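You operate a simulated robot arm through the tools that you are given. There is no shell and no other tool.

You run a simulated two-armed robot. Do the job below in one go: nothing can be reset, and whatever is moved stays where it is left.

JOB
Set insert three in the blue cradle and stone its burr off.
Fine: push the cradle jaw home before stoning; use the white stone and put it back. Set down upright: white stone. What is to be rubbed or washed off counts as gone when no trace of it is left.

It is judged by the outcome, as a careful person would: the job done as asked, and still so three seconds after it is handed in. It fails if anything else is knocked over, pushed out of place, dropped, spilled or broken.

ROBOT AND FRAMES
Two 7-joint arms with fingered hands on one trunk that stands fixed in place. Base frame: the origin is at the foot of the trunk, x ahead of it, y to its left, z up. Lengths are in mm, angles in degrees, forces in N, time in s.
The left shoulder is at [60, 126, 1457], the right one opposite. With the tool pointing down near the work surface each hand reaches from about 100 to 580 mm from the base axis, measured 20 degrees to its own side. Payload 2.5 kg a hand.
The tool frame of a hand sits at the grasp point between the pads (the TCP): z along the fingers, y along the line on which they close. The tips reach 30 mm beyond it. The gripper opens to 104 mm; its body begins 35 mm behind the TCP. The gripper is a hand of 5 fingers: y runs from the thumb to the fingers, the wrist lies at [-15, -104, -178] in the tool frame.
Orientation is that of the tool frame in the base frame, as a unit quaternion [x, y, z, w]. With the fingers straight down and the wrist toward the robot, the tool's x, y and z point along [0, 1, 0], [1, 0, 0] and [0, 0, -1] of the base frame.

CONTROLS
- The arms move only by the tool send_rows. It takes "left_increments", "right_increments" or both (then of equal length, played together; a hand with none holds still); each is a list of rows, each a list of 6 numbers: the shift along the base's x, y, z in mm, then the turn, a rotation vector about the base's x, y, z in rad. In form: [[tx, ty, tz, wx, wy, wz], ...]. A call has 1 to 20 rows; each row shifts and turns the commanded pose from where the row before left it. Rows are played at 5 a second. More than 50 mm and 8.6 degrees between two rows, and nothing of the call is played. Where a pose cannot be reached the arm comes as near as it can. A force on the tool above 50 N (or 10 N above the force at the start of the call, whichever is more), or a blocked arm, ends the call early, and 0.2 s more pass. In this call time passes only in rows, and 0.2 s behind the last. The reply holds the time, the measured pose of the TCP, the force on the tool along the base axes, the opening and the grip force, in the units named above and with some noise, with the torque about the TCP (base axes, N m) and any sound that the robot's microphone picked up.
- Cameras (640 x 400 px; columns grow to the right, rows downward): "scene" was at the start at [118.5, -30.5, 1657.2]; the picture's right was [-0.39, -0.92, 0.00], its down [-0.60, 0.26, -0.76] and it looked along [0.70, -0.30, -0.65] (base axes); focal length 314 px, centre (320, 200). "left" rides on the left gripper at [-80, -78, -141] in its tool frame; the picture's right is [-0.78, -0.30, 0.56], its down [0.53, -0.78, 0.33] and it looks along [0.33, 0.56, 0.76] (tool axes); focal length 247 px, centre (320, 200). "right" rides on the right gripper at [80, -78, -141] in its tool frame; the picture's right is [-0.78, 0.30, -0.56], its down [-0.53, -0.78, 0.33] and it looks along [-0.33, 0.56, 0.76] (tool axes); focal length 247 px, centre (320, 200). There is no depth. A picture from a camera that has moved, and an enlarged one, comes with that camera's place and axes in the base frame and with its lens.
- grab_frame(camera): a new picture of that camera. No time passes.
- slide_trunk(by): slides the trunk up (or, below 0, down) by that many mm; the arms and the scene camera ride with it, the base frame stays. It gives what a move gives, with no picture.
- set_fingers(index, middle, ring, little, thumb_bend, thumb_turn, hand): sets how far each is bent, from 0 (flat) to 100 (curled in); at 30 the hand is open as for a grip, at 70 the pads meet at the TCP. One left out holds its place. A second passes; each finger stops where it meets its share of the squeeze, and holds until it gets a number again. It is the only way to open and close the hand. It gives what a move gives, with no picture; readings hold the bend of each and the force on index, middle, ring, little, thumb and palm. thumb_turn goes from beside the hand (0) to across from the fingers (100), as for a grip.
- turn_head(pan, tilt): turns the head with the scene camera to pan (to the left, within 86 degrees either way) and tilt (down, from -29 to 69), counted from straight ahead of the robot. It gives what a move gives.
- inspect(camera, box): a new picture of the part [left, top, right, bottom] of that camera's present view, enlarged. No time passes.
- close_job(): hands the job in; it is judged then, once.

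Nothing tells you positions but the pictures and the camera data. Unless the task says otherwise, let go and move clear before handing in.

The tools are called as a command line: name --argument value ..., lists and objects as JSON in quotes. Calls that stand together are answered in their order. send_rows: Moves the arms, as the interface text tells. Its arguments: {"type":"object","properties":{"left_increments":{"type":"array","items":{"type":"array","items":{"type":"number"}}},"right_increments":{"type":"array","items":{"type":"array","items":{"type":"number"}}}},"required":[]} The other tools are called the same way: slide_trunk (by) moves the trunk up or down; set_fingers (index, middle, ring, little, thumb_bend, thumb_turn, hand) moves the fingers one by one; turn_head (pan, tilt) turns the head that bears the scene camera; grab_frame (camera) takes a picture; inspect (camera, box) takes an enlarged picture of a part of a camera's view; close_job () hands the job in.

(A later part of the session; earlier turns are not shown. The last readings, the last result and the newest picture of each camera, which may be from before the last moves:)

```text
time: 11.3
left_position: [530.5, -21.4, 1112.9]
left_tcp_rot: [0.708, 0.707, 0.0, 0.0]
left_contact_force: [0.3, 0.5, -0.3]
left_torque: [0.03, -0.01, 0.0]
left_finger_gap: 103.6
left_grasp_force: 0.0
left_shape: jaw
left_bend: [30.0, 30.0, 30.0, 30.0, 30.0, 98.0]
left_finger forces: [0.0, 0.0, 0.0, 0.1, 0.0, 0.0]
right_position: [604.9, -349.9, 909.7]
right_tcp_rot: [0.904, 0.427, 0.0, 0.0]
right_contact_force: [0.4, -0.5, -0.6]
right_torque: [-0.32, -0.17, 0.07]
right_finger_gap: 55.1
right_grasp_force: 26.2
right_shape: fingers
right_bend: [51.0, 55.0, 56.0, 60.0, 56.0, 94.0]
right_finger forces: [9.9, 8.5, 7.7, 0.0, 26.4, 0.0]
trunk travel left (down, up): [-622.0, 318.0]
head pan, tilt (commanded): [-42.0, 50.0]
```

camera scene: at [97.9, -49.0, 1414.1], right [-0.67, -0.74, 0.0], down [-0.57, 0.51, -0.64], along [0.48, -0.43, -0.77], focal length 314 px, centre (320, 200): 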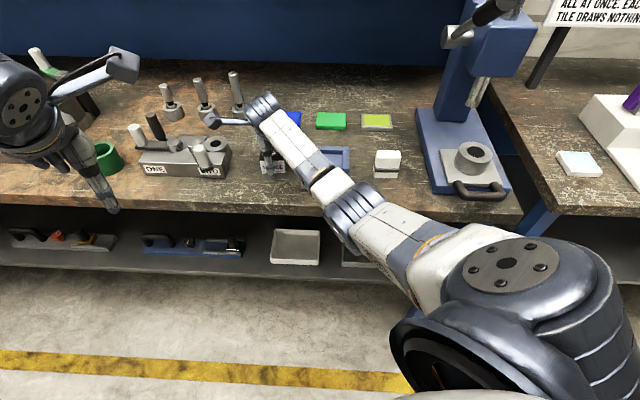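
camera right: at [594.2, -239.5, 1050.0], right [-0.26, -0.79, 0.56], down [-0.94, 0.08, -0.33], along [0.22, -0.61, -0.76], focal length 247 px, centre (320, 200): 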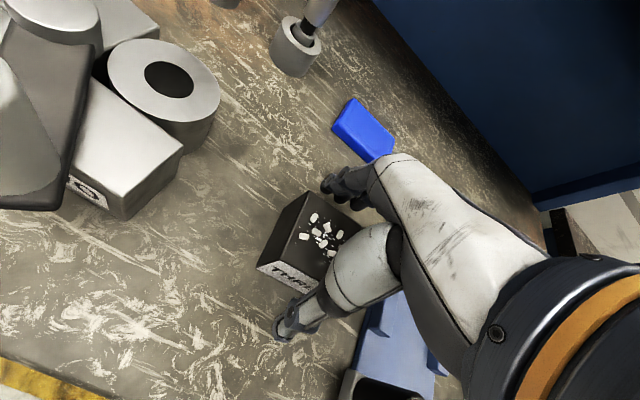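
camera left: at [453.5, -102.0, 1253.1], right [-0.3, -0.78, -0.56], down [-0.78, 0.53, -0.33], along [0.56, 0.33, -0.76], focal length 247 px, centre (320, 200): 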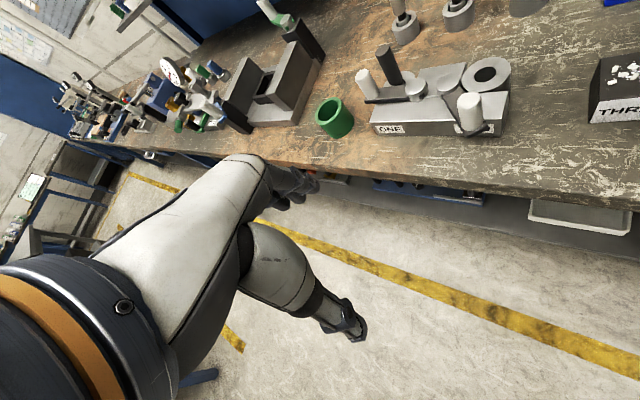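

The grip is now about 26 N. I'll lift a little and check that the insert comes up.

send_rows --right_increments '[[0, 0, 4, 0, 0, 0], [0, 0, 6, 0, 0, 0], [0, 0, 8, 0, 0, 0], [0, 0, 8, 0, 0, 0]]'

inspect --camera "right" --box '[210, 140, 410, 340]'

inspect --camera "scene" --box '[235, 120, 335, 200]'

```text
time: 12.3
left_position: [532.4, -23.9, 1111.1]
left_tcp_rot: [0.707, 0.707, -0.001, 0.0]
left_contact_force: [0.4, -0.1, 0.0]
left_torque: [-0.03, 0.01, 0.03]
left_finger_gap: 103.6
left_grasp_force: 0.1
left_shape: jaw
left_bend: [30.0, 30.0, 30.0, 30.0, 30.0, 98.0]
left_finger forces: [0.1, 0.0, 0.0, 0.0, 0.0, 0.0]
right_position: [605.4, -350.9, 932.4]
right_tcp_rot: [0.904, 0.428, -0.002, -0.001]
right_contact_force: [-0.4, -0.4, -12.4]
right_torque: [-0.02, -0.04, -0.02]
right_finger_gap: 55.2
right_grasp_force: 24.8
right_shape: fingers
right_bend: [51.0, 55.0, 56.0, 60.0, 56.0, 93.0]
right_finger forces: [10.5, 7.6, 7.4, 0.1, 24.8, 0.0]
trunk travel left (down, up): [-622.0, 318.0]
head pan, tilt (commanded): [-42.0, 50.0]
```

```text
2.00 times, centred on (310, 240) of right
camera zoom: at [594.5, -240.3, 1073.9], right [-0.26, -0.79, 0.56], down [-0.94, 0.08, -0.33], along [0.21, -0.61, -0.76], focal length 494 px, centre (340, 120)
```

zoom: 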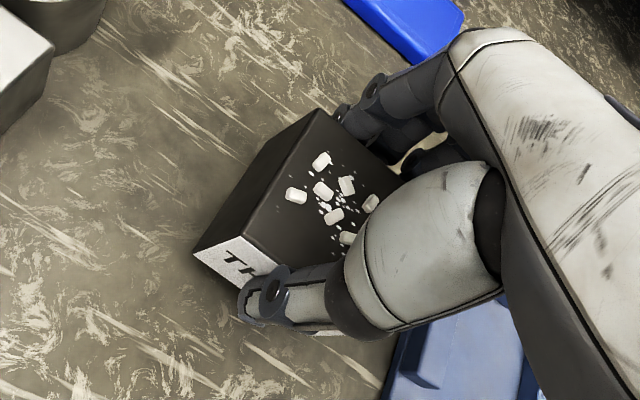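

```text
5.00 times, centred on (285, 160) of scene
camera zoom: at [99.2, -49.7, 1413.9], right [-0.67, -0.74, 0.0], down [-0.57, 0.51, -0.64], along [0.48, -0.43, -0.77], focal length 1570 px, centre (495, 400)
```

zoom: 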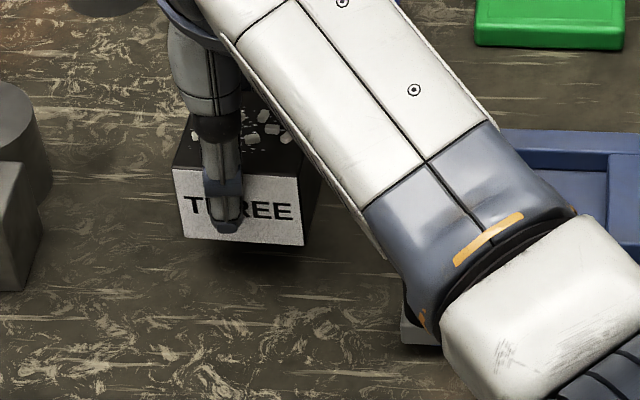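

The insert is lifted, weighing about 12.4 N, and held steady. I'll swing the idle little finger back and check the insert's pose in the hand.

set_fingers --hand "right" --little 42

inspect --camera "right" --box '[250, 180, 370, 300]'

```text
time: 13.3
left_position: [531.4, -23.8, 1111.2]
left_tcp_rot: [0.708, 0.706, 0.0, -0.002]
left_contact_force: [-0.2, 0.3, 1.0]
left_torque: [-0.01, 0.0, 0.0]
left_finger_gap: 103.4
left_grasp_force: 0.1
left_shape: jaw
left_bend: [30.0, 30.0, 30.0, 30.0, 30.0, 98.0]
left_finger forces: [0.0, 0.0, 0.0, 0.0, 0.0, 0.0]
right_position: [606.1, -351.1, 932.7]
right_tcp_rot: [0.904, 0.428, 0.0, 0.0]
right_contact_force: [0.1, 0.9, -11.5]
right_torque: [-0.02, -0.01, -0.01]
right_finger_gap: 55.0
right_grasp_force: 24.8
right_shape: fingers
right_bend: [51.0, 55.0, 56.0, 42.0, 56.0, 93.0]
right_finger forces: [10.4, 7.5, 7.2, 0.1, 24.7, 0.0]
trunk travel left (down, up): [-622.0, 318.0]
head pan, tilt (commanded): [-42.0, 50.0]
```

```text
3.33 times, centred on (310, 240) of right
camera zoom: at [594.7, -240.3, 1074.1], right [-0.26, -0.79, 0.56], down [-0.94, 0.08, -0.33], along [0.22, -0.61, -0.76], focal length 823 px, centre (353, 67)
```

zoom: 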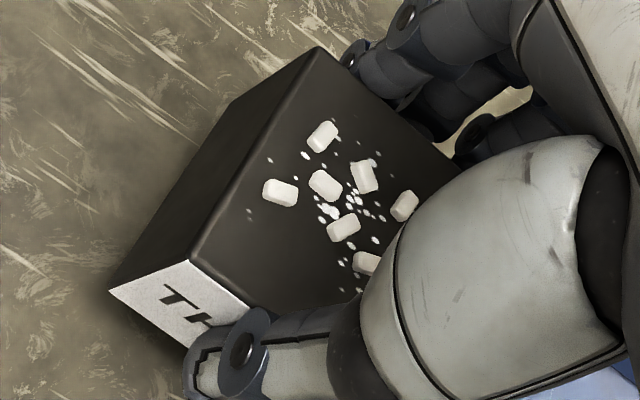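

In the hand the insert has turned about 7° clockwise relative to the tool and sits about 5 mm toward the thumb. I'll compensate for that: raise it to clear the knob, carry it above the pocket and turn it square to the cradle.

send_rows --right_increments '[[0, 0, 10, 0, 0, 0], [0, 0, 16, 0, 0, 0], [0, 0, 16, 0, 0, 0], [-5, -6, 3, 0, 0, 0], [-9, -11, 0, 0, 0, 0.006], [-13, -15.5, 0, 0, 0, 0.007], [-13, -15.5, 0, 0, 0, 0.007], [-13, -15.5, 0, 0, 0, 0.007], [-13, -15.5, 0, 0, 0, 0.007], [-12, -15, 0, 0, 0, 0.007], [-8, -9.5, 0, 0, 0, 0.003], [-3.5, -4, 0, 0, 0, 0]]'

grab_frame --camera "scene"

grab_frame --camera "right"

```text
time: 15.9
left_position: [531.3, -23.5, 1110.9]
left_tcp_rot: [0.707, 0.707, 0.0, -0.001]
left_contact_force: [-0.1, -1.0, 0.0]
left_torque: [0.02, 0.04, 0.0]
left_finger_gap: 103.7
left_grasp_force: 0.0
left_shape: jaw
left_bend: [30.0, 30.0, 30.0, 30.0, 30.0, 98.0]
left_finger forces: [0.0, 0.1, 0.0, 0.0, 0.0, 0.0]
right_position: [514.2, -459.5, 977.2]
right_tcp_rot: [0.894, 0.447, 0.0, 0.0]
right_contact_force: [-0.5, -0.2, -12.1]
right_torque: [-0.02, -0.03, -0.03]
right_finger_gap: 54.8
right_grasp_force: 25.0
right_shape: fingers
right_bend: [51.0, 55.0, 56.0, 42.0, 56.0, 93.0]
right_finger forces: [10.7, 7.4, 7.1, 0.1, 24.4, 0.1]
trunk travel left (down, up): [-622.0, 318.0]
head pan, tilt (commanded): [-42.0, 50.0]
```

```text
taken
camera scene: at [99.1, -50.1, 1413.9], right [-0.67, -0.74, 0.0], down [-0.57, 0.51, -0.64], along [0.48, -0.43, -0.77], focal length 314 px, centre (320, 200)
```

scene: 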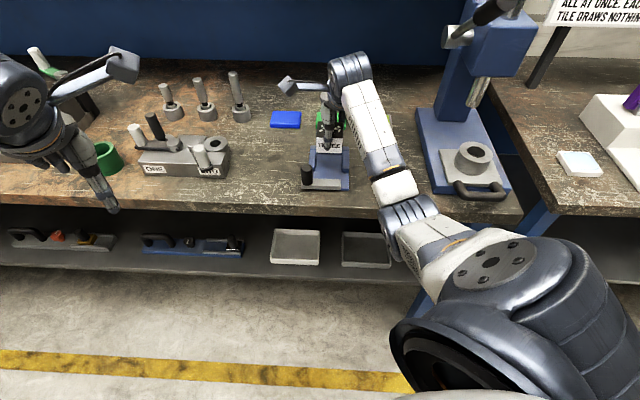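

```text
taken
camera right: at [499.5, -348.4, 1118.5], right [-0.23, -0.8, 0.56], down [-0.94, 0.04, -0.33], along [0.24, -0.6, -0.76], focal length 247 px, centre (320, 200)
```

right: 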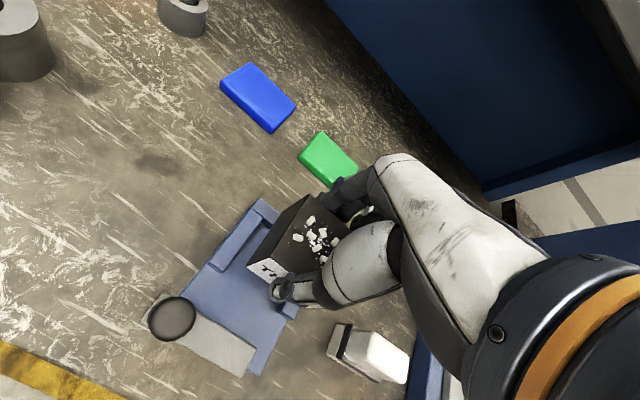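

The insert is above the cradle. I'll zoom in from both cameras to check yaw and position against the pocket.

inspect --camera "scene" --box '[290, 125, 370, 195]'

inspect --camera "right" --box '[130, 170, 350, 390]'

inspect --camera "right" --box '[240, 180, 350, 310]'

```text
5.71 times, centred on (330, 160) of scene
camera zoom: at [99.1, -50.1, 1413.9], right [-0.67, -0.74, 0.0], down [-0.57, 0.51, -0.64], along [0.48, -0.43, -0.77], focal length 1794 px, centre (263, 429)
```

zoom: 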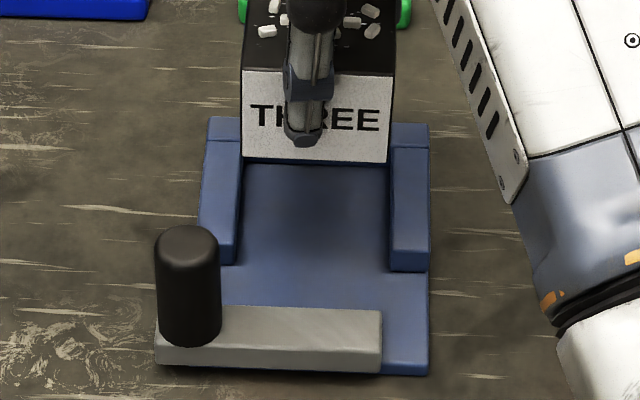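

```text
1.82 times, centred on (240, 280) of right
camera zoom: at [499.5, -348.4, 1118.5], right [-0.23, -0.8, 0.56], down [-0.94, 0.04, -0.33], along [0.24, -0.6, -0.76], focal length 449 px, centre (466, 54)
```

zoom: 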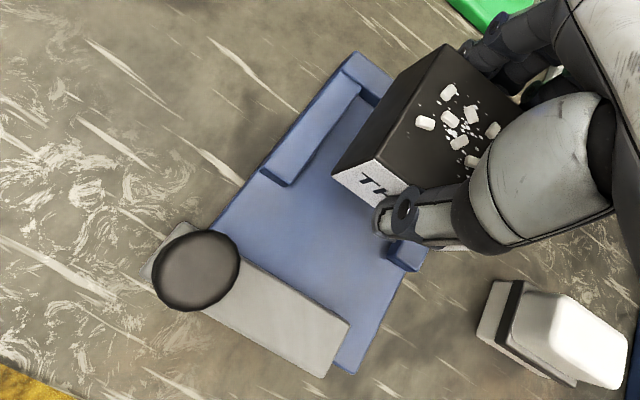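

```text
3.08 times, centred on (295, 245) of right
camera zoom: at [499.5, -348.4, 1118.5], right [-0.23, -0.8, 0.56], down [-0.94, 0.04, -0.33], along [0.24, -0.6, -0.76], focal length 760 px, centre (397, 62)
```

zoom: 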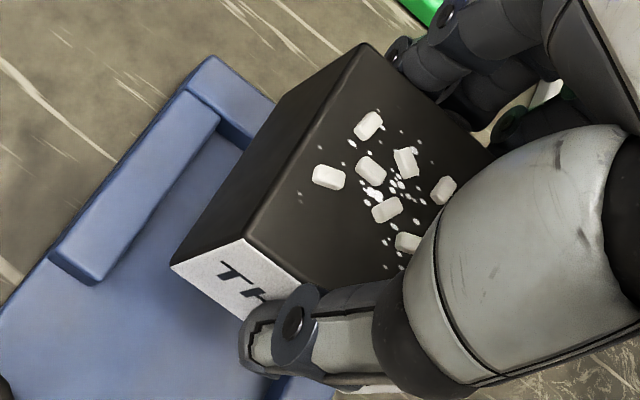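

The yaw matches the cradle within a degree, and the insert needs about 3 mm forward to be centred in the pocket. I'll shift it and lower to just above the wall tops, then recheck.

send_rows --right_increments '[[2.4, -2.3, 0, 0, 0, 0], [0, 0, -12, 0, 0, 0], [0, 0, -12, 0, 0, 0], [0, 0, -10, 0, 0, 0], [0, 0, -6, 0, 0, 0], [0, 0, -3, 0, 0, 0]]'

inspect --camera "scene" --box '[290, 125, 370, 175]'

inspect --camera "right" --box '[220, 170, 350, 310]'

```text
time: 17.3
left_position: [531.0, -23.0, 1111.3]
left_tcp_rot: [0.708, 0.707, -0.001, -0.001]
left_contact_force: [-0.2, 0.1, -0.2]
left_torque: [0.01, 0.02, 0.01]
left_finger_gap: 103.9
left_grasp_force: 0.1
left_shape: jaw
left_bend: [30.0, 30.0, 30.0, 30.0, 30.0, 98.0]
left_finger forces: [0.1, 0.0, 0.0, 0.1, 0.0, 0.0]
right_position: [517.4, -460.8, 934.1]
right_tcp_rot: [0.895, 0.447, 0.0, -0.001]
right_contact_force: [-0.1, -0.7, -13.2]
right_torque: [-0.03, -0.05, 0.01]
right_finger_gap: 55.1
right_grasp_force: 24.9
right_shape: fingers
right_bend: [51.0, 55.0, 56.0, 42.0, 56.0, 93.0]
right_finger forces: [10.5, 7.3, 7.1, 0.0, 24.3, 0.0]
trunk travel left (down, up): [-622.0, 318.0]
head pan, tilt (commanded): [-42.0, 50.0]
```

```text
8.00 times, centred on (330, 150) of scene
camera zoom: at [99.1, -50.1, 1413.9], right [-0.67, -0.74, 0.0], down [-0.57, 0.51, -0.64], along [0.48, -0.43, -0.77], focal length 2511 px, centre (240, 600)
```

zoom: 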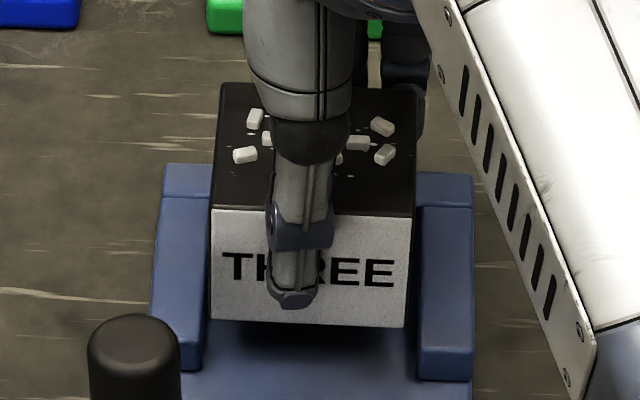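

```text
2.86 times, centred on (285, 240) of right
camera zoom: at [502.6, -350.4, 1075.6], right [-0.23, -0.8, 0.56], down [-0.94, 0.04, -0.33], along [0.24, -0.6, -0.76], focal length 706 px, centre (420, 86)
```

zoom: 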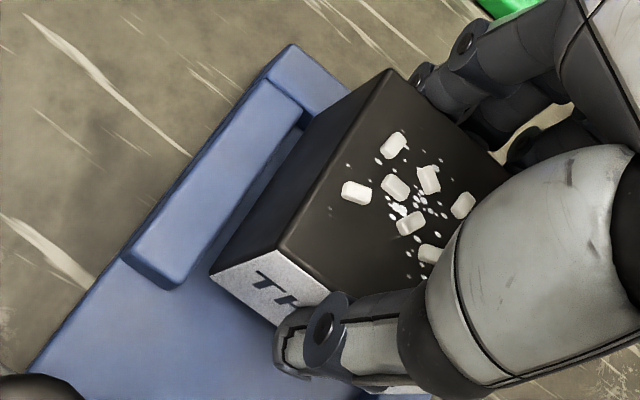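

The insert is centred in the pocket and just above the wall tops. I'll lower it in small steps until the floor takes its weight.

send_rows --right_increments '[[0, 0, -4, 0, 0, 0.005], [0, 0, -4, 0, 0, 0.005], [0, 0, -3, 0, 0, 0], [0, 0, -2, 0, 0, 0]]'

inspect --camera "scene" --box '[290, 125, 370, 175]'

inspect --camera "right" --box '[220, 170, 350, 310]'

```text
time: 18.3
left_position: [531.9, -23.2, 1112.2]
left_tcp_rot: [0.707, 0.707, 0.0, -0.002]
left_contact_force: [0.1, 0.4, 0.2]
left_torque: [-0.07, 0.02, 0.02]
left_finger_gap: 103.6
left_grasp_force: 0.1
left_shape: jaw
left_bend: [30.0, 30.0, 30.0, 30.0, 30.0, 98.0]
left_finger forces: [0.0, 0.0, 0.0, 0.1, 0.1, 0.0]
right_position: [517.3, -460.4, 921.4]
right_tcp_rot: [0.892, 0.451, -0.001, -0.001]
right_contact_force: [0.0, 0.7, -11.4]
right_torque: [-0.03, -0.07, 0.02]
right_finger_gap: 55.1
right_grasp_force: 25.1
right_shape: fingers
right_bend: [51.0, 55.0, 56.0, 42.0, 56.0, 93.0]
right_finger forces: [10.5, 7.4, 6.9, 0.0, 24.3, 0.0]
trunk travel left (down, up): [-622.0, 318.0]
head pan, tilt (commanded): [-42.0, 50.0]
```

```text
8.00 times, centred on (330, 150) of scene
camera zoom: at [99.1, -50.1, 1413.9], right [-0.67, -0.74, 0.0], down [-0.57, 0.51, -0.64], along [0.48, -0.43, -0.77], focal length 2511 px, centre (240, 600)
```

zoom: 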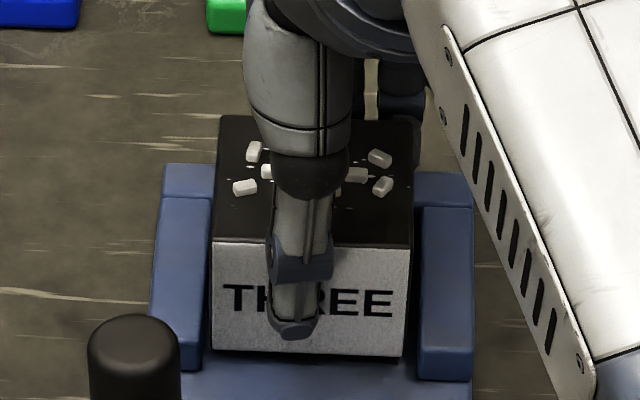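

```text
2.86 times, centred on (285, 240) of right
camera zoom: at [501.6, -350.5, 1063.1], right [-0.22, -0.8, 0.56], down [-0.94, 0.03, -0.33], along [0.25, -0.6, -0.76], focal length 706 px, centre (420, 86)
```

zoom: 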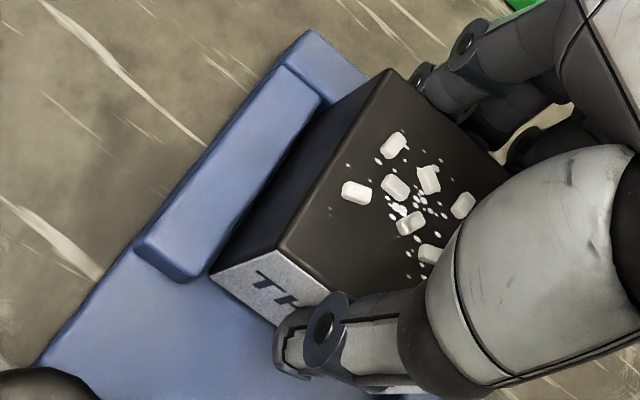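

The insert is inside the pocket walls and not touching anything yet. Lowering the last few millimetres.

send_rows --right_increments '[[0, 0, -1.5, 0, 0, 0], [0, 0, -1, 0, 0, 0], [0, 0, -1, 0, 0, 0], [0, 0, -1, 0, 0, 0]]'

```text
time: 19.3
left_position: [531.5, -23.2, 1111.4]
left_tcp_rot: [0.707, 0.707, -0.001, -0.002]
left_contact_force: [0.8, 0.1, 0.1]
left_torque: [-0.02, 0.01, 0.02]
left_finger_gap: 103.5
left_grasp_force: 0.0
left_shape: jaw
left_bend: [30.0, 30.0, 30.0, 30.0, 30.0, 98.0]
left_finger forces: [0.0, 0.0, 0.0, 0.0, 0.1, 0.0]
right_position: [517.0, -459.6, 918.6]
right_tcp_rot: [0.892, 0.452, 0.0, -0.001]
right_contact_force: [0.0, 0.1, -11.5]
right_torque: [-0.06, -0.05, -0.01]
right_finger_gap: 55.0
right_grasp_force: 24.9
right_shape: fingers
right_bend: [51.0, 55.0, 56.0, 42.0, 56.0, 93.0]
right_finger forces: [10.5, 7.3, 7.1, 0.0, 24.4, 0.0]
trunk travel left (down, up): [-622.0, 318.0]
head pan, tilt (commanded): [-42.0, 50.0]
```

send_rows --right_increments '[[0, 0, -1, 0, 0, 0], [0, 0, -1, 0, 0, 0], [0, 0, 0, 0, 0, 0]]'

```text
time: 20.1
left_position: [531.3, -21.8, 1112.1]
left_tcp_rot: [0.707, 0.707, 0.001, 0.0]
left_contact_force: [0.1, -0.2, -0.1]
left_torque: [0.0, 0.03, 0.01]
left_finger_gap: 103.5
left_grasp_force: 0.0
left_shape: jaw
left_bend: [30.0, 30.0, 30.0, 30.0, 30.0, 98.0]
left_finger forces: [0.0, 0.1, 0.0, 0.0, 0.0, 0.0]
right_position: [516.9, -459.8, 918.4]
right_tcp_rot: [0.892, 0.451, 0.0, 0.001]
right_contact_force: [0.0, 0.5, -3.8]
right_torque: [-0.21, -0.09, -0.01]
right_finger_gap: 55.1
right_grasp_force: 26.4
right_shape: fingers
right_bend: [51.0, 55.0, 56.0, 42.0, 56.0, 93.0]
right_finger forces: [10.1, 9.7, 7.3, 0.1, 25.7, 0.0]
trunk travel left (down, up): [-622.0, 318.0]
head pan, tilt (commanded): [-42.0, 50.0]
```

The vertical load dropped from −11.5 to −3.8 N, so the insert is touching down. One more small step, then I'll check the seating.

send_rows --right_increments '[[0, 0, -0.7, 0, 0, 0], [0, 0, 0, 0, 0, 0]]'

inspect --camera "scene" --box '[290, 135, 370, 185]'

inspect --camera "right" --box '[220, 170, 350, 310]'

```text
time: 20.7
left_position: [531.0, -22.3, 1111.7]
left_tcp_rot: [0.707, 0.708, -0.001, 0.0]
left_contact_force: [0.3, -0.5, 0.1]
left_torque: [-0.02, 0.0, 0.03]
left_finger_gap: 103.6
left_grasp_force: 0.0
left_shape: jaw
left_bend: [30.0, 30.0, 30.0, 30.0, 30.0, 98.0]
left_finger forces: [0.1, 0.0, 0.1, 0.1, 0.0, 0.1]
right_position: [517.7, -461.6, 917.6]
right_tcp_rot: [0.892, 0.451, 0.0, 0.003]
right_contact_force: [1.5, 0.7, 2.3]
right_torque: [-0.32, -0.23, 0.06]
right_finger_gap: 55.1
right_grasp_force: 27.8
right_shape: fingers
right_bend: [51.0, 55.0, 56.0, 42.0, 56.0, 93.0]
right_finger forces: [10.1, 12.8, 7.4, 0.1, 26.3, 0.0]
trunk travel left (down, up): [-622.0, 318.0]
head pan, tilt (commanded): [-42.0, 50.0]
```

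```text
8.00 times, centred on (330, 160) of scene
camera zoom: at [97.8, -48.6, 1414.2], right [-0.67, -0.74, 0.0], down [-0.57, 0.51, -0.64], along [0.48, -0.43, -0.77], focal length 2511 px, centre (240, 520)
```

zoom: 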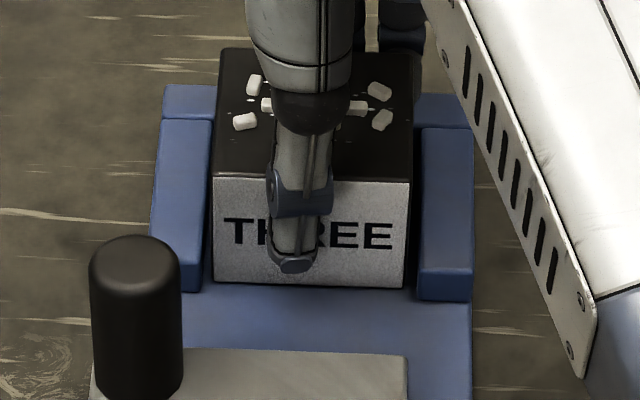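

```text
2.86 times, centred on (285, 240) of right
camera zoom: at [500.2, -350.0, 1058.1], right [-0.22, -0.8, 0.56], down [-0.94, 0.03, -0.34], along [0.25, -0.6, -0.76], focal length 706 px, centre (420, 86)
```

zoom: 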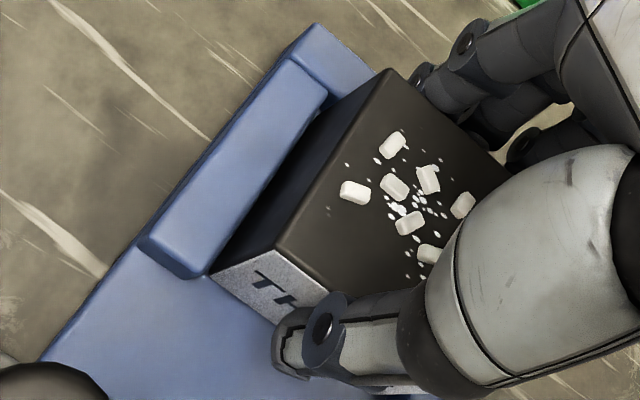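

The insert is seated in the pocket, its front face just inside the ends of the side walls. I'll open the hand to release it.

set_fingers --hand "right" --index 42 --middle 42 --ring 42 --little 42 --thumb_bend 42

set_fingers --hand "right" --index 30 --middle 30 --ring 30 --little 30 --thumb_bend 30

inspect --camera "scene" --box '[290, 135, 370, 185]'

inspect --camera "right" --box '[200, 150, 400, 350]'

```text
time: 21.7
left_position: [532.5, -22.4, 1112.2]
left_tcp_rot: [0.707, 0.707, 0.0, 0.0]
left_contact_force: [-0.1, 0.0, -0.3]
left_torque: [-0.02, 0.01, 0.01]
left_finger_gap: 103.6
left_grasp_force: 0.1
left_shape: jaw
left_bend: [30.0, 30.0, 30.0, 30.0, 30.0, 98.0]
left_finger forces: [0.0, 0.0, 0.0, 0.0, 0.1, 0.0]
right_position: [517.5, -460.3, 915.0]
right_tcp_rot: [0.892, 0.452, -0.001, 0.0]
right_contact_force: [-1.0, 0.0, 0.1]
right_torque: [-0.05, 0.01, 0.02]
right_finger_gap: 72.6
right_grasp_force: 0.1
right_shape: fingers
right_bend: [42.0, 42.0, 42.0, 42.0, 42.0, 97.0]
right_finger forces: [0.1, 0.0, 0.1, 0.1, 0.2, 0.0]
trunk travel left (down, up): [-622.0, 318.0]
head pan, tilt (commanded): [-42.0, 50.0]
```

```text
time: 22.7
left_position: [530.9, -22.4, 1111.6]
left_tcp_rot: [0.707, 0.707, 0.0, 0.0]
left_contact_force: [-0.5, 0.1, -0.2]
left_torque: [-0.01, 0.0, -0.01]
left_finger_gap: 103.6
left_grasp_force: 0.1
left_shape: jaw
left_bend: [30.0, 30.0, 30.0, 30.0, 30.0, 98.0]
left_finger forces: [0.1, 0.0, 0.0, 0.0, 0.1, 0.1]
right_position: [515.9, -461.0, 917.2]
right_tcp_rot: [0.892, 0.451, -0.001, 0.0]
right_contact_force: [-0.4, -0.3, 0.3]
right_torque: [0.02, 0.01, 0.03]
right_finger_gap: 102.5
right_grasp_force: 0.0
right_shape: fingers
right_bend: [30.0, 30.0, 30.0, 30.0, 30.0, 97.0]
right_finger forces: [0.0, 0.1, 0.0, 0.1, 0.1, 0.1]
trunk travel left (down, up): [-622.0, 318.0]
head pan, tilt (commanded): [-42.0, 50.0]
```

```text
8.00 times, centred on (330, 160) of scene
camera zoom: at [97.9, -49.0, 1414.1], right [-0.67, -0.74, 0.0], down [-0.57, 0.51, -0.64], along [0.48, -0.43, -0.77], focal length 2511 px, centre (240, 520)
```

zoom: 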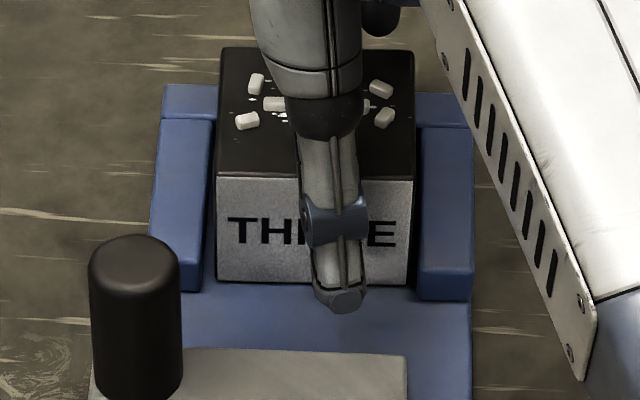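

```text
2.00 times, centred on (300, 250) of right
camera zoom: at [500.1, -350.1, 1056.7], right [-0.22, -0.8, 0.56], down [-0.94, 0.03, -0.33], along [0.25, -0.6, -0.76], focal length 494 px, centre (360, 100)
```

zoom: 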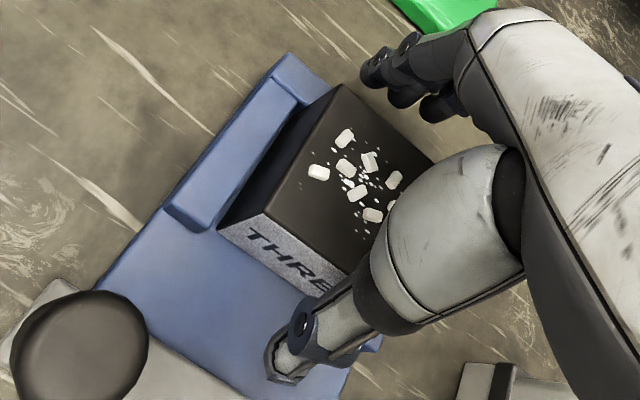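

Released, and the insert stayed put. I'll lift straight up, then move back toward the robot to view the result.

send_rows --right_increments '[[0, 0, 10, 0, 0, 0], [0, 0, 20, 0, 0, 0], [0, 0, 25, 0, 0, 0], [0, 0, 25, 0, 0, 0], [-20, 18, 10, 0, 0, -0.02], [-30, 27, 0, 0, 0, -0.025], [-30, 27, 0, 0, 0, -0.025], [-30, 27, 0, 0, 0, -0.03], [-25, 22, 0, 0, 0, -0.03]]'

grab_frame --camera "scene"

grab_frame --camera "right"

```text
time: 24.7
left_position: [531.3, -22.1, 1112.6]
left_tcp_rot: [0.707, 0.707, 0.0, 0.0]
left_contact_force: [0.8, -0.6, 0.4]
left_torque: [0.0, 0.01, -0.01]
left_finger_gap: 103.6
left_grasp_force: 0.1
left_shape: jaw
left_bend: [30.0, 30.0, 30.0, 30.0, 30.0, 98.0]
left_finger forces: [0.0, 0.1, 0.0, 0.0, 0.1, 0.0]
right_position: [380.6, -339.7, 1004.1]
right_tcp_rot: [0.92, 0.392, 0.0, 0.0]
right_contact_force: [0.4, 0.3, -0.3]
right_torque: [-0.01, 0.02, 0.0]
right_finger_gap: 103.1
right_grasp_force: 0.0
right_shape: fingers
right_bend: [30.0, 30.0, 30.0, 30.0, 30.0, 97.0]
right_finger forces: [0.1, 0.1, 0.0, 0.0, 0.0, 0.1]
trunk travel left (down, up): [-622.0, 318.0]
head pan, tilt (commanded): [-42.0, 50.0]
```

```text
taken
camera scene: at [97.7, -48.8, 1414.1], right [-0.67, -0.74, 0.0], down [-0.57, 0.51, -0.64], along [0.48, -0.43, -0.77], focal length 314 px, centre (320, 200)
```

scene: 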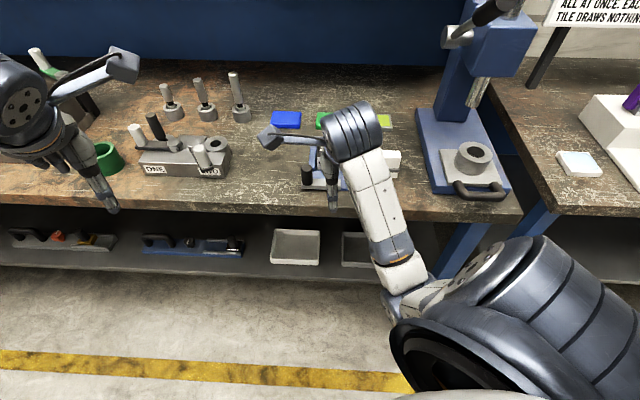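

```text
taken
camera right: at [378.6, -228.4, 1144.7], right [-0.32, -0.76, 0.56], down [-0.93, 0.15, -0.33], along [0.17, -0.63, -0.76], focal length 247 px, centre (320, 200)
```

right: 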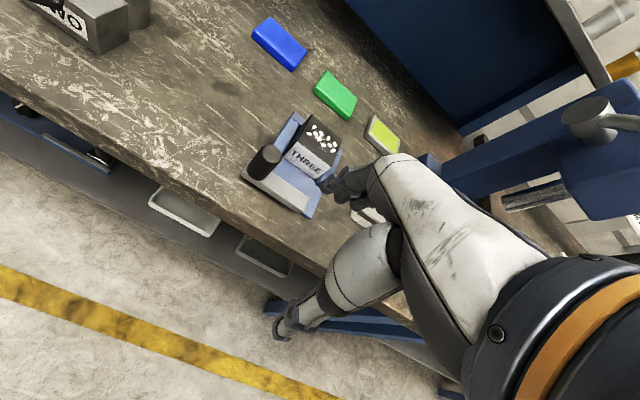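

The insert sits in the cradle. Next I'll push the jaw home from the front, using a closed fist, so I'll form the fist here in clear air and look at its shape.

set_fingers --hand "right" --index 95 --middle 95 --ring 95 --little 95 --thumb_bend 30 --thumb_turn 20

grab_frame --camera "right"

inspect --camera "scene" --box '[250, 90, 410, 220]'

grab_frame --camera "left"

```text
time: 25.7
left_position: [530.1, -22.1, 1111.5]
left_tcp_rot: [0.707, 0.707, 0.0, 0.0]
left_contact_force: [0.0, -0.6, 1.3]
left_torque: [0.0, 0.0, -0.02]
left_finger_gap: 103.5
left_grasp_force: 0.1
left_shape: jaw
left_bend: [30.0, 30.0, 30.0, 30.0, 30.0, 98.0]
left_finger forces: [0.1, 0.1, 0.1, 0.1, 0.1, 0.0]
right_position: [380.5, -340.7, 1005.1]
right_tcp_rot: [0.92, 0.393, 0.0, 0.0]
right_contact_force: [-0.2, -0.2, 0.3]
right_torque: [-0.03, -0.04, -0.01]
right_finger_gap: 84.1
right_grasp_force: 0.1
right_shape: fingers
right_bend: [95.0, 95.0, 95.0, 95.0, 30.0, 20.0]
right_finger forces: [0.1, 0.1, 0.0, 0.1, 0.0, 0.1]
trunk travel left (down, up): [-622.0, 318.0]
head pan, tilt (commanded): [-42.0, 50.0]
```

```text
taken
camera right: at [379.2, -228.6, 1144.6], right [-0.32, -0.77, 0.56], down [-0.93, 0.15, -0.33], along [0.17, -0.63, -0.76], focal length 247 px, centre (320, 200)
```

right: 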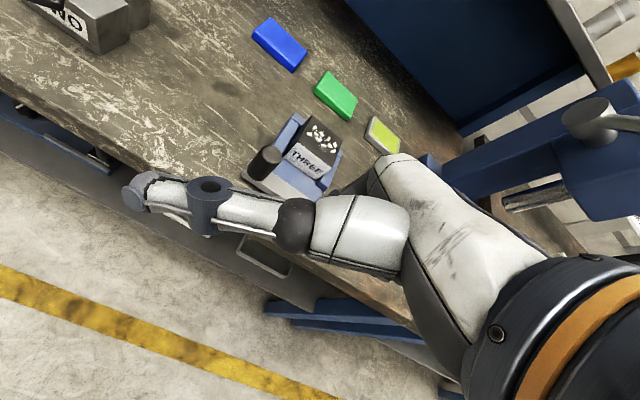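

```text
3.08 times, centred on (330, 155) of scene
camera zoom: at [97.9, -49.0, 1414.1], right [-0.67, -0.74, 0.0], down [-0.57, 0.51, -0.64], along [0.48, -0.43, -0.77], focal length 966 px, centre (289, 338)
```

zoom: 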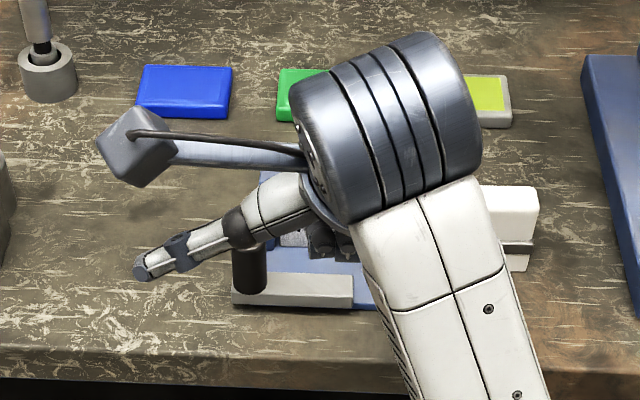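

```text
taken
camera left: at [453.3, -102.2, 1253.2], right [-0.3, -0.78, -0.56], down [-0.78, 0.53, -0.33], along [0.56, 0.33, -0.76], focal length 247 px, centre (320, 200)
```

left: 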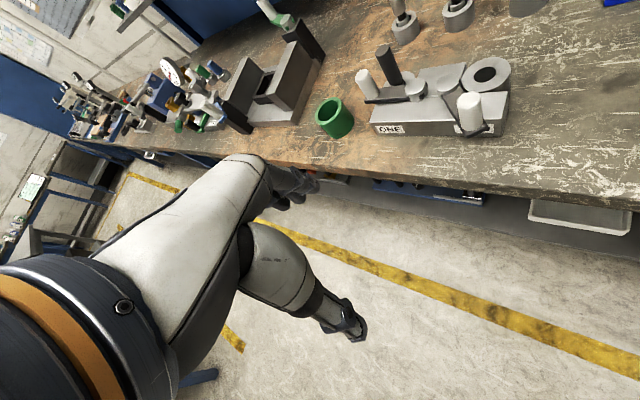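

The fist is formed, with the thumb out to the left and well above the bench. I'll look closer to judge where the knuckles are relative to the grasp point.

inspect --camera "scene" --box '[290, 120, 370, 180]'

inspect --camera "right" --box '[220, 100, 430, 280]'

```text
6.67 times, centred on (330, 150) of scene
camera zoom: at [97.9, -49.0, 1414.1], right [-0.67, -0.74, 0.0], down [-0.57, 0.51, -0.64], along [0.48, -0.43, -0.77], focal length 2093 px, centre (253, 533)
```

zoom: 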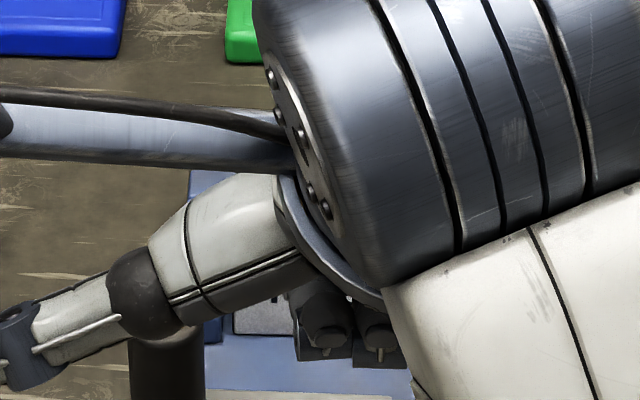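

```text
2.22 times, centred on (325, 190) of right
camera zoom: at [379.2, -228.6, 1144.6], right [-0.32, -0.77, 0.56], down [-0.93, 0.15, -0.33], along [0.17, -0.63, -0.76], focal length 549 px, centre (309, 222)
```

zoom: 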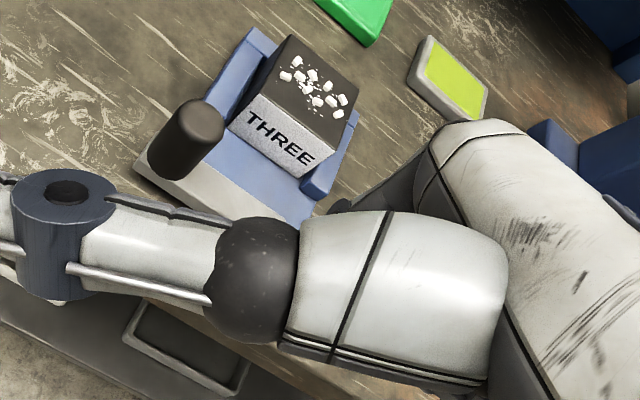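

The curled fingers reach about down to grasp-point level, so the knuckles can meet the knob. I'll move left to line up with the knob, staying in front of the jaw, and lower.

send_rows --right_increments '[[10, 14, 0, 0, 0, -0.005], [11, 14, 0, 0, 0, -0.005], [10.5, 14.4, 0, 0, 0, -0.005], [0, 0, -20, 0, 0, 0], [0, 0, -20, 0, 0, 0], [0, 0, -20, 0, 0, 0], [0, 0, -20, 0, 0, 0]]'

grab_frame --camera "scene"

grab_frame --camera "right"

inspect --camera "scene" --box '[270, 130, 370, 210]'

```text
time: 27.3
left_position: [531.1, -22.5, 1111.1]
left_tcp_rot: [0.707, 0.707, 0.0, 0.001]
left_contact_force: [-0.7, -0.2, 0.4]
left_torque: [0.0, -0.01, -0.01]
left_finger_gap: 103.6
left_grasp_force: 0.0
left_shape: jaw
left_bend: [30.0, 30.0, 30.0, 30.0, 30.0, 98.0]
left_finger forces: [0.0, 0.0, 0.0, 0.0, 0.0, 0.1]
right_position: [413.0, -296.6, 926.8]
right_tcp_rot: [0.923, 0.386, 0.0, -0.001]
right_contact_force: [-0.4, 0.7, 0.3]
right_torque: [0.0, -0.02, 0.04]
right_finger_gap: 84.3
right_grasp_force: 0.0
right_shape: fingers
right_bend: [95.0, 95.0, 95.0, 95.0, 30.0, 20.0]
right_finger forces: [0.0, 0.2, 0.0, 0.0, 0.0, 0.0]
trunk travel left (down, up): [-622.0, 318.0]
head pan, tilt (commanded): [-42.0, 50.0]
```

```text
taken
camera scene: at [97.9, -49.0, 1414.1], right [-0.67, -0.74, 0.0], down [-0.57, 0.51, -0.64], along [0.48, -0.43, -0.77], focal length 314 px, centre (320, 200)
```

scene: 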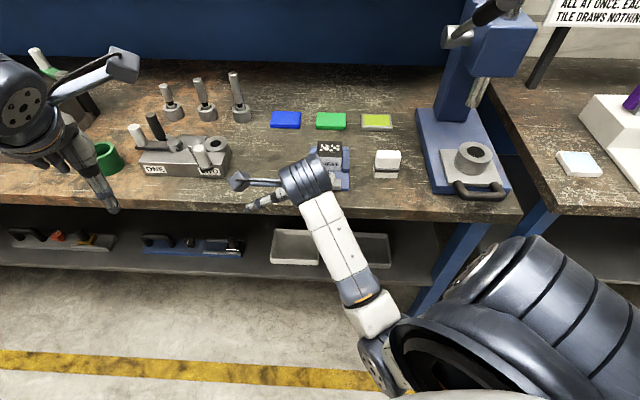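

```text
taken
camera right: at [413.0, -185.4, 1067.0], right [-0.33, -0.76, 0.56], down [-0.93, 0.16, -0.33], along [0.16, -0.63, -0.76], focal length 247 px, centre (320, 200)
```

right: 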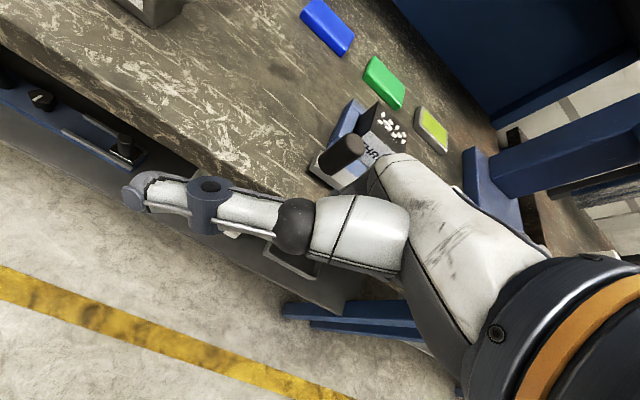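

```text
5.00 times, centred on (320, 170) of scene
camera zoom: at [97.9, -49.0, 1414.1], right [-0.67, -0.74, 0.0], down [-0.57, 0.51, -0.64], along [0.48, -0.43, -0.77], focal length 1570 px, centre (320, 350)
```

zoom: 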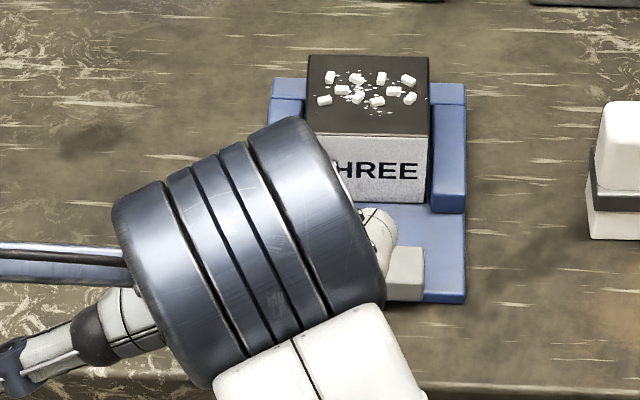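

I'm in front of the jaw, lined up with the knob, with no contact. I'll lower to knob height and then advance slowly while watching the force.

send_rows --right_increments '[[0, 0, -15, 0, 0, 0], [0, 0, -15, 0, 0, 0], [0, 0, -9, 0, 0, 0], [7, -7, 0, 0, 0, 0], [7, -7, 0, 0, 0, 0]]'

grab_frame --camera "right"

inspect --camera "scene" --box '[270, 130, 370, 210]'

```text
time: 28.5
left_position: [531.3, -23.3, 1112.7]
left_tcp_rot: [0.707, 0.707, -0.001, 0.0]
left_contact_force: [-0.3, 0.0, 0.1]
left_torque: [0.01, -0.01, -0.02]
left_finger_gap: 103.2
left_grasp_force: 0.0
left_shape: jaw
left_bend: [30.0, 30.0, 30.0, 30.0, 30.0, 98.0]
left_finger forces: [0.1, 0.0, 0.0, 0.0, 0.1, 0.1]
right_position: [425.6, -310.7, 886.1]
right_tcp_rot: [0.923, 0.385, 0.0, 0.001]
right_contact_force: [-0.3, -0.3, 0.2]
right_torque: [0.02, 0.01, 0.02]
right_finger_gap: 84.0
right_grasp_force: 0.2
right_shape: fingers
right_bend: [95.0, 95.0, 95.0, 95.0, 30.0, 20.0]
right_finger forces: [0.0, 0.0, 0.0, 0.0, 0.0, 0.0]
trunk travel left (down, up): [-622.0, 318.0]
head pan, tilt (commanded): [-42.0, 50.0]
```

```text
taken
camera right: at [426.3, -199.4, 1027.4], right [-0.33, -0.76, 0.56], down [-0.93, 0.16, -0.33], along [0.16, -0.63, -0.76], focal length 247 px, centre (320, 200)
```

right: 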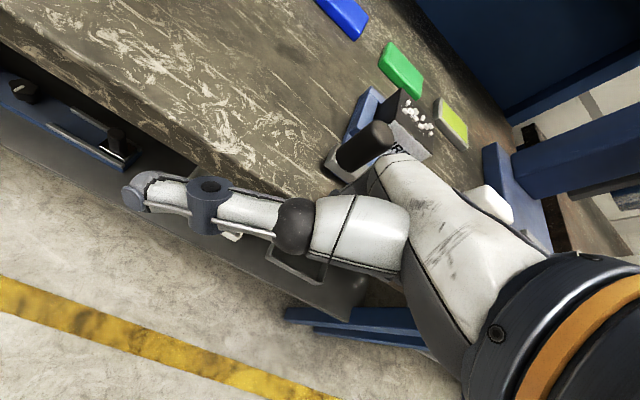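

```text
5.00 times, centred on (320, 170) of scene
camera zoom: at [98.0, -49.1, 1414.1], right [-0.67, -0.74, 0.0], down [-0.57, 0.51, -0.64], along [0.48, -0.43, -0.77], focal length 1570 px, centre (320, 350)
```

zoom: 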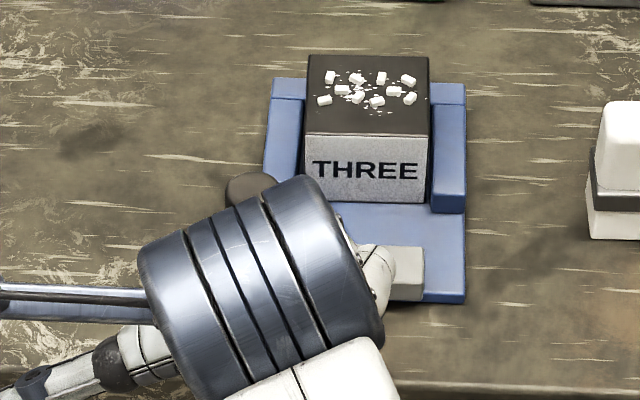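

Still no contact; the knob is just ahead of the knuckles. I'll advance in 4 mm steps.

send_rows --right_increments '[[2.84, -2.82, 0, 0, 0, 0], [2.84, -2.82, 0, 0, 0, 0], [2.84, -2.82, 0, 0, 0, 0], [2.84, -2.82, 0, 0, 0, 0]]'

inspect --camera "right" --box '[300, 80, 480, 220]'

```text
time: 29.5
left_position: [530.9, -22.8, 1111.8]
left_tcp_rot: [0.707, 0.707, 0.0, 0.0]
left_contact_force: [0.4, -0.3, -0.1]
left_torque: [-0.02, 0.02, 0.01]
left_finger_gap: 103.8
left_grasp_force: 0.1
left_shape: jaw
left_bend: [30.0, 30.0, 30.0, 30.0, 30.0, 98.0]
left_finger forces: [0.1, 0.0, 0.0, 0.0, 0.1, 0.1]
right_position: [439.0, -322.1, 887.1]
right_tcp_rot: [0.923, 0.386, -0.001, 0.0]
right_contact_force: [0.7, -0.1, 0.0]
right_torque: [0.01, 0.01, -0.02]
right_finger_gap: 84.3
right_grasp_force: 0.0
right_shape: fingers
right_bend: [95.0, 95.0, 95.0, 95.0, 30.0, 20.0]
right_finger forces: [0.0, 0.0, 0.0, 0.1, 0.0, 0.0]
trunk travel left (down, up): [-622.0, 318.0]
head pan, tilt (commanded): [-42.0, 50.0]
```

```text
2.86 times, centred on (390, 150) of right
camera zoom: at [438.2, -210.6, 1027.9], right [-0.33, -0.76, 0.56], down [-0.93, 0.17, -0.33], along [0.16, -0.63, -0.76], focal length 706 px, centre (120, 343)
```

zoom: 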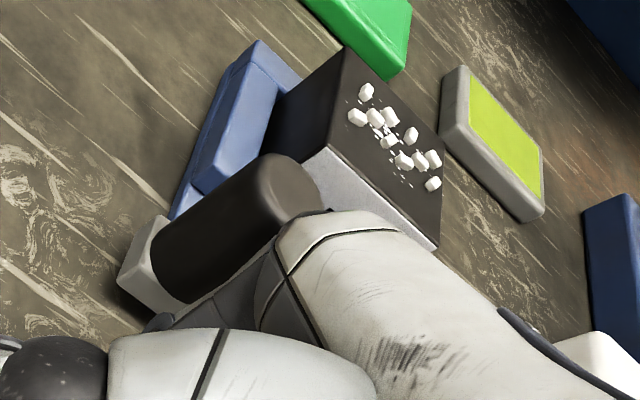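

The index knuckle is nearly at the knob. Continuing in small steps.

send_rows --right_increments '[[2.13, -2.12, 0, 0, 0, 0], [2.13, -2.12, 0, 0, 0, 0], [2.13, -2.12, 0, 0, 0, 0]]'

inspect --camera "right" --box '[300, 80, 480, 220]'

```text
time: 30.3
left_position: [531.7, -21.6, 1111.6]
left_tcp_rot: [0.707, 0.707, 0.0, 0.0]
left_contact_force: [-0.2, -0.7, 0.5]
left_torque: [0.02, 0.0, 0.01]
left_finger_gap: 103.4
left_grasp_force: 0.1
left_shape: jaw
left_bend: [30.0, 30.0, 30.0, 30.0, 30.0, 98.0]
left_finger forces: [0.1, 0.0, 0.0, 0.1, 0.0, 0.0]
right_position: [444.7, -328.0, 886.7]
right_tcp_rot: [0.922, 0.386, 0.0, 0.001]
right_contact_force: [0.6, -1.2, -0.6]
right_torque: [0.01, -0.01, 0.03]
right_finger_gap: 84.1
right_grasp_force: 0.2
right_shape: fingers
right_bend: [95.0, 95.0, 95.0, 95.0, 30.0, 20.0]
right_finger forces: [0.0, 0.0, 0.1, 0.0, 0.0, 0.0]
trunk travel left (down, up): [-622.0, 318.0]
head pan, tilt (commanded): [-42.0, 50.0]
```

```text
2.86 times, centred on (390, 150) of right
camera zoom: at [445.1, -216.9, 1027.8], right [-0.33, -0.76, 0.56], down [-0.93, 0.17, -0.33], along [0.16, -0.63, -0.76], focal length 706 px, centre (120, 343)
```

zoom: 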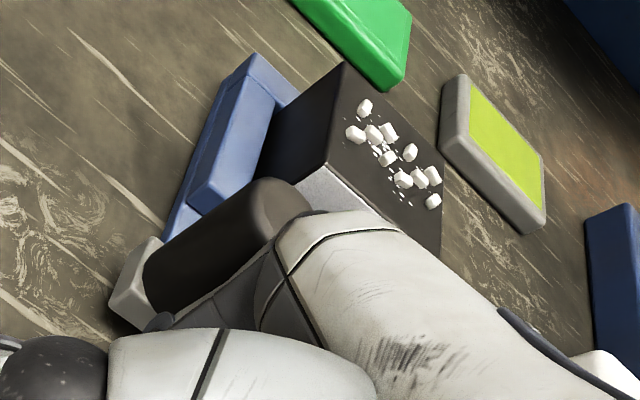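

send_rows --right_increments '[[2.13, -2.12, 0, 0, 0, 0], [2.13, -2.12, 0, 0, 0, 0], [2.13, -2.12, 0, 0, 0, 0], [2.13, -2.12, 0, 0, 0, 0]]'

inspect --camera "right" --box '[300, 80, 480, 220]'

inspect --camera "scene" --box '[270, 130, 370, 210]'

```text
time: 31.3
left_position: [531.1, -23.7, 1110.9]
left_tcp_rot: [0.707, 0.708, 0.0, 0.0]
left_contact_force: [0.0, 0.4, 0.1]
left_torque: [0.03, -0.02, -0.01]
left_finger_gap: 103.7
left_grasp_force: 0.0
left_shape: jaw
left_bend: [30.0, 30.0, 30.0, 30.0, 30.0, 98.0]
left_finger forces: [0.1, 0.0, 0.0, 0.1, 0.0, 0.1]
right_position: [453.0, -336.1, 886.6]
right_tcp_rot: [0.923, 0.385, 0.0, 0.0]
right_contact_force: [-2.8, 3.4, 0.6]
right_torque: [-0.17, -0.17, 0.03]
right_finger_gap: 84.1
right_grasp_force: 2.2
right_shape: fingers
right_bend: [95.0, 95.0, 95.0, 95.0, 30.0, 20.0]
right_finger forces: [4.3, 0.0, 0.1, 0.0, 0.0, 0.0]
trunk travel left (down, up): [-622.0, 318.0]
head pan, tilt (commanded): [-42.0, 50.0]
```

```text
2.86 times, centred on (390, 150) of right
camera zoom: at [453.0, -224.4, 1027.7], right [-0.33, -0.76, 0.56], down [-0.93, 0.16, -0.33], along [0.16, -0.63, -0.76], focal length 706 px, centre (120, 343)
```

zoom: 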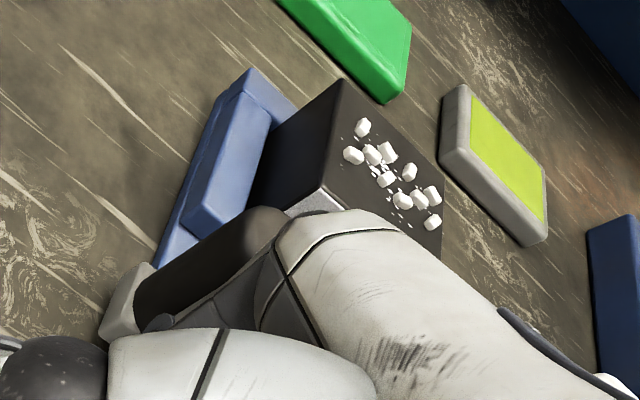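

```text
5.00 times, centred on (320, 170) of scene
camera zoom: at [97.5, -48.6, 1414.2], right [-0.67, -0.74, 0.0], down [-0.57, 0.51, -0.64], along [0.48, -0.43, -0.77], focal length 1570 px, centre (320, 350)
```

zoom: 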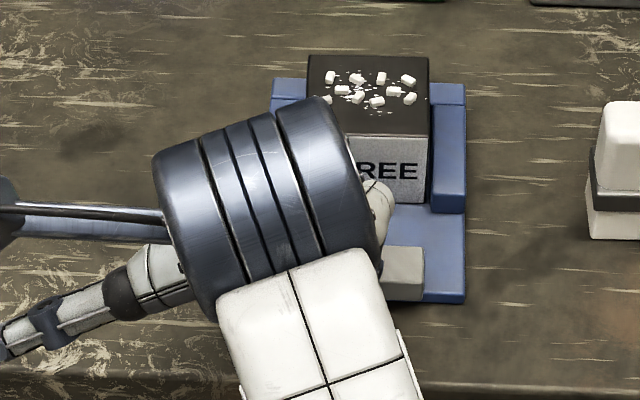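

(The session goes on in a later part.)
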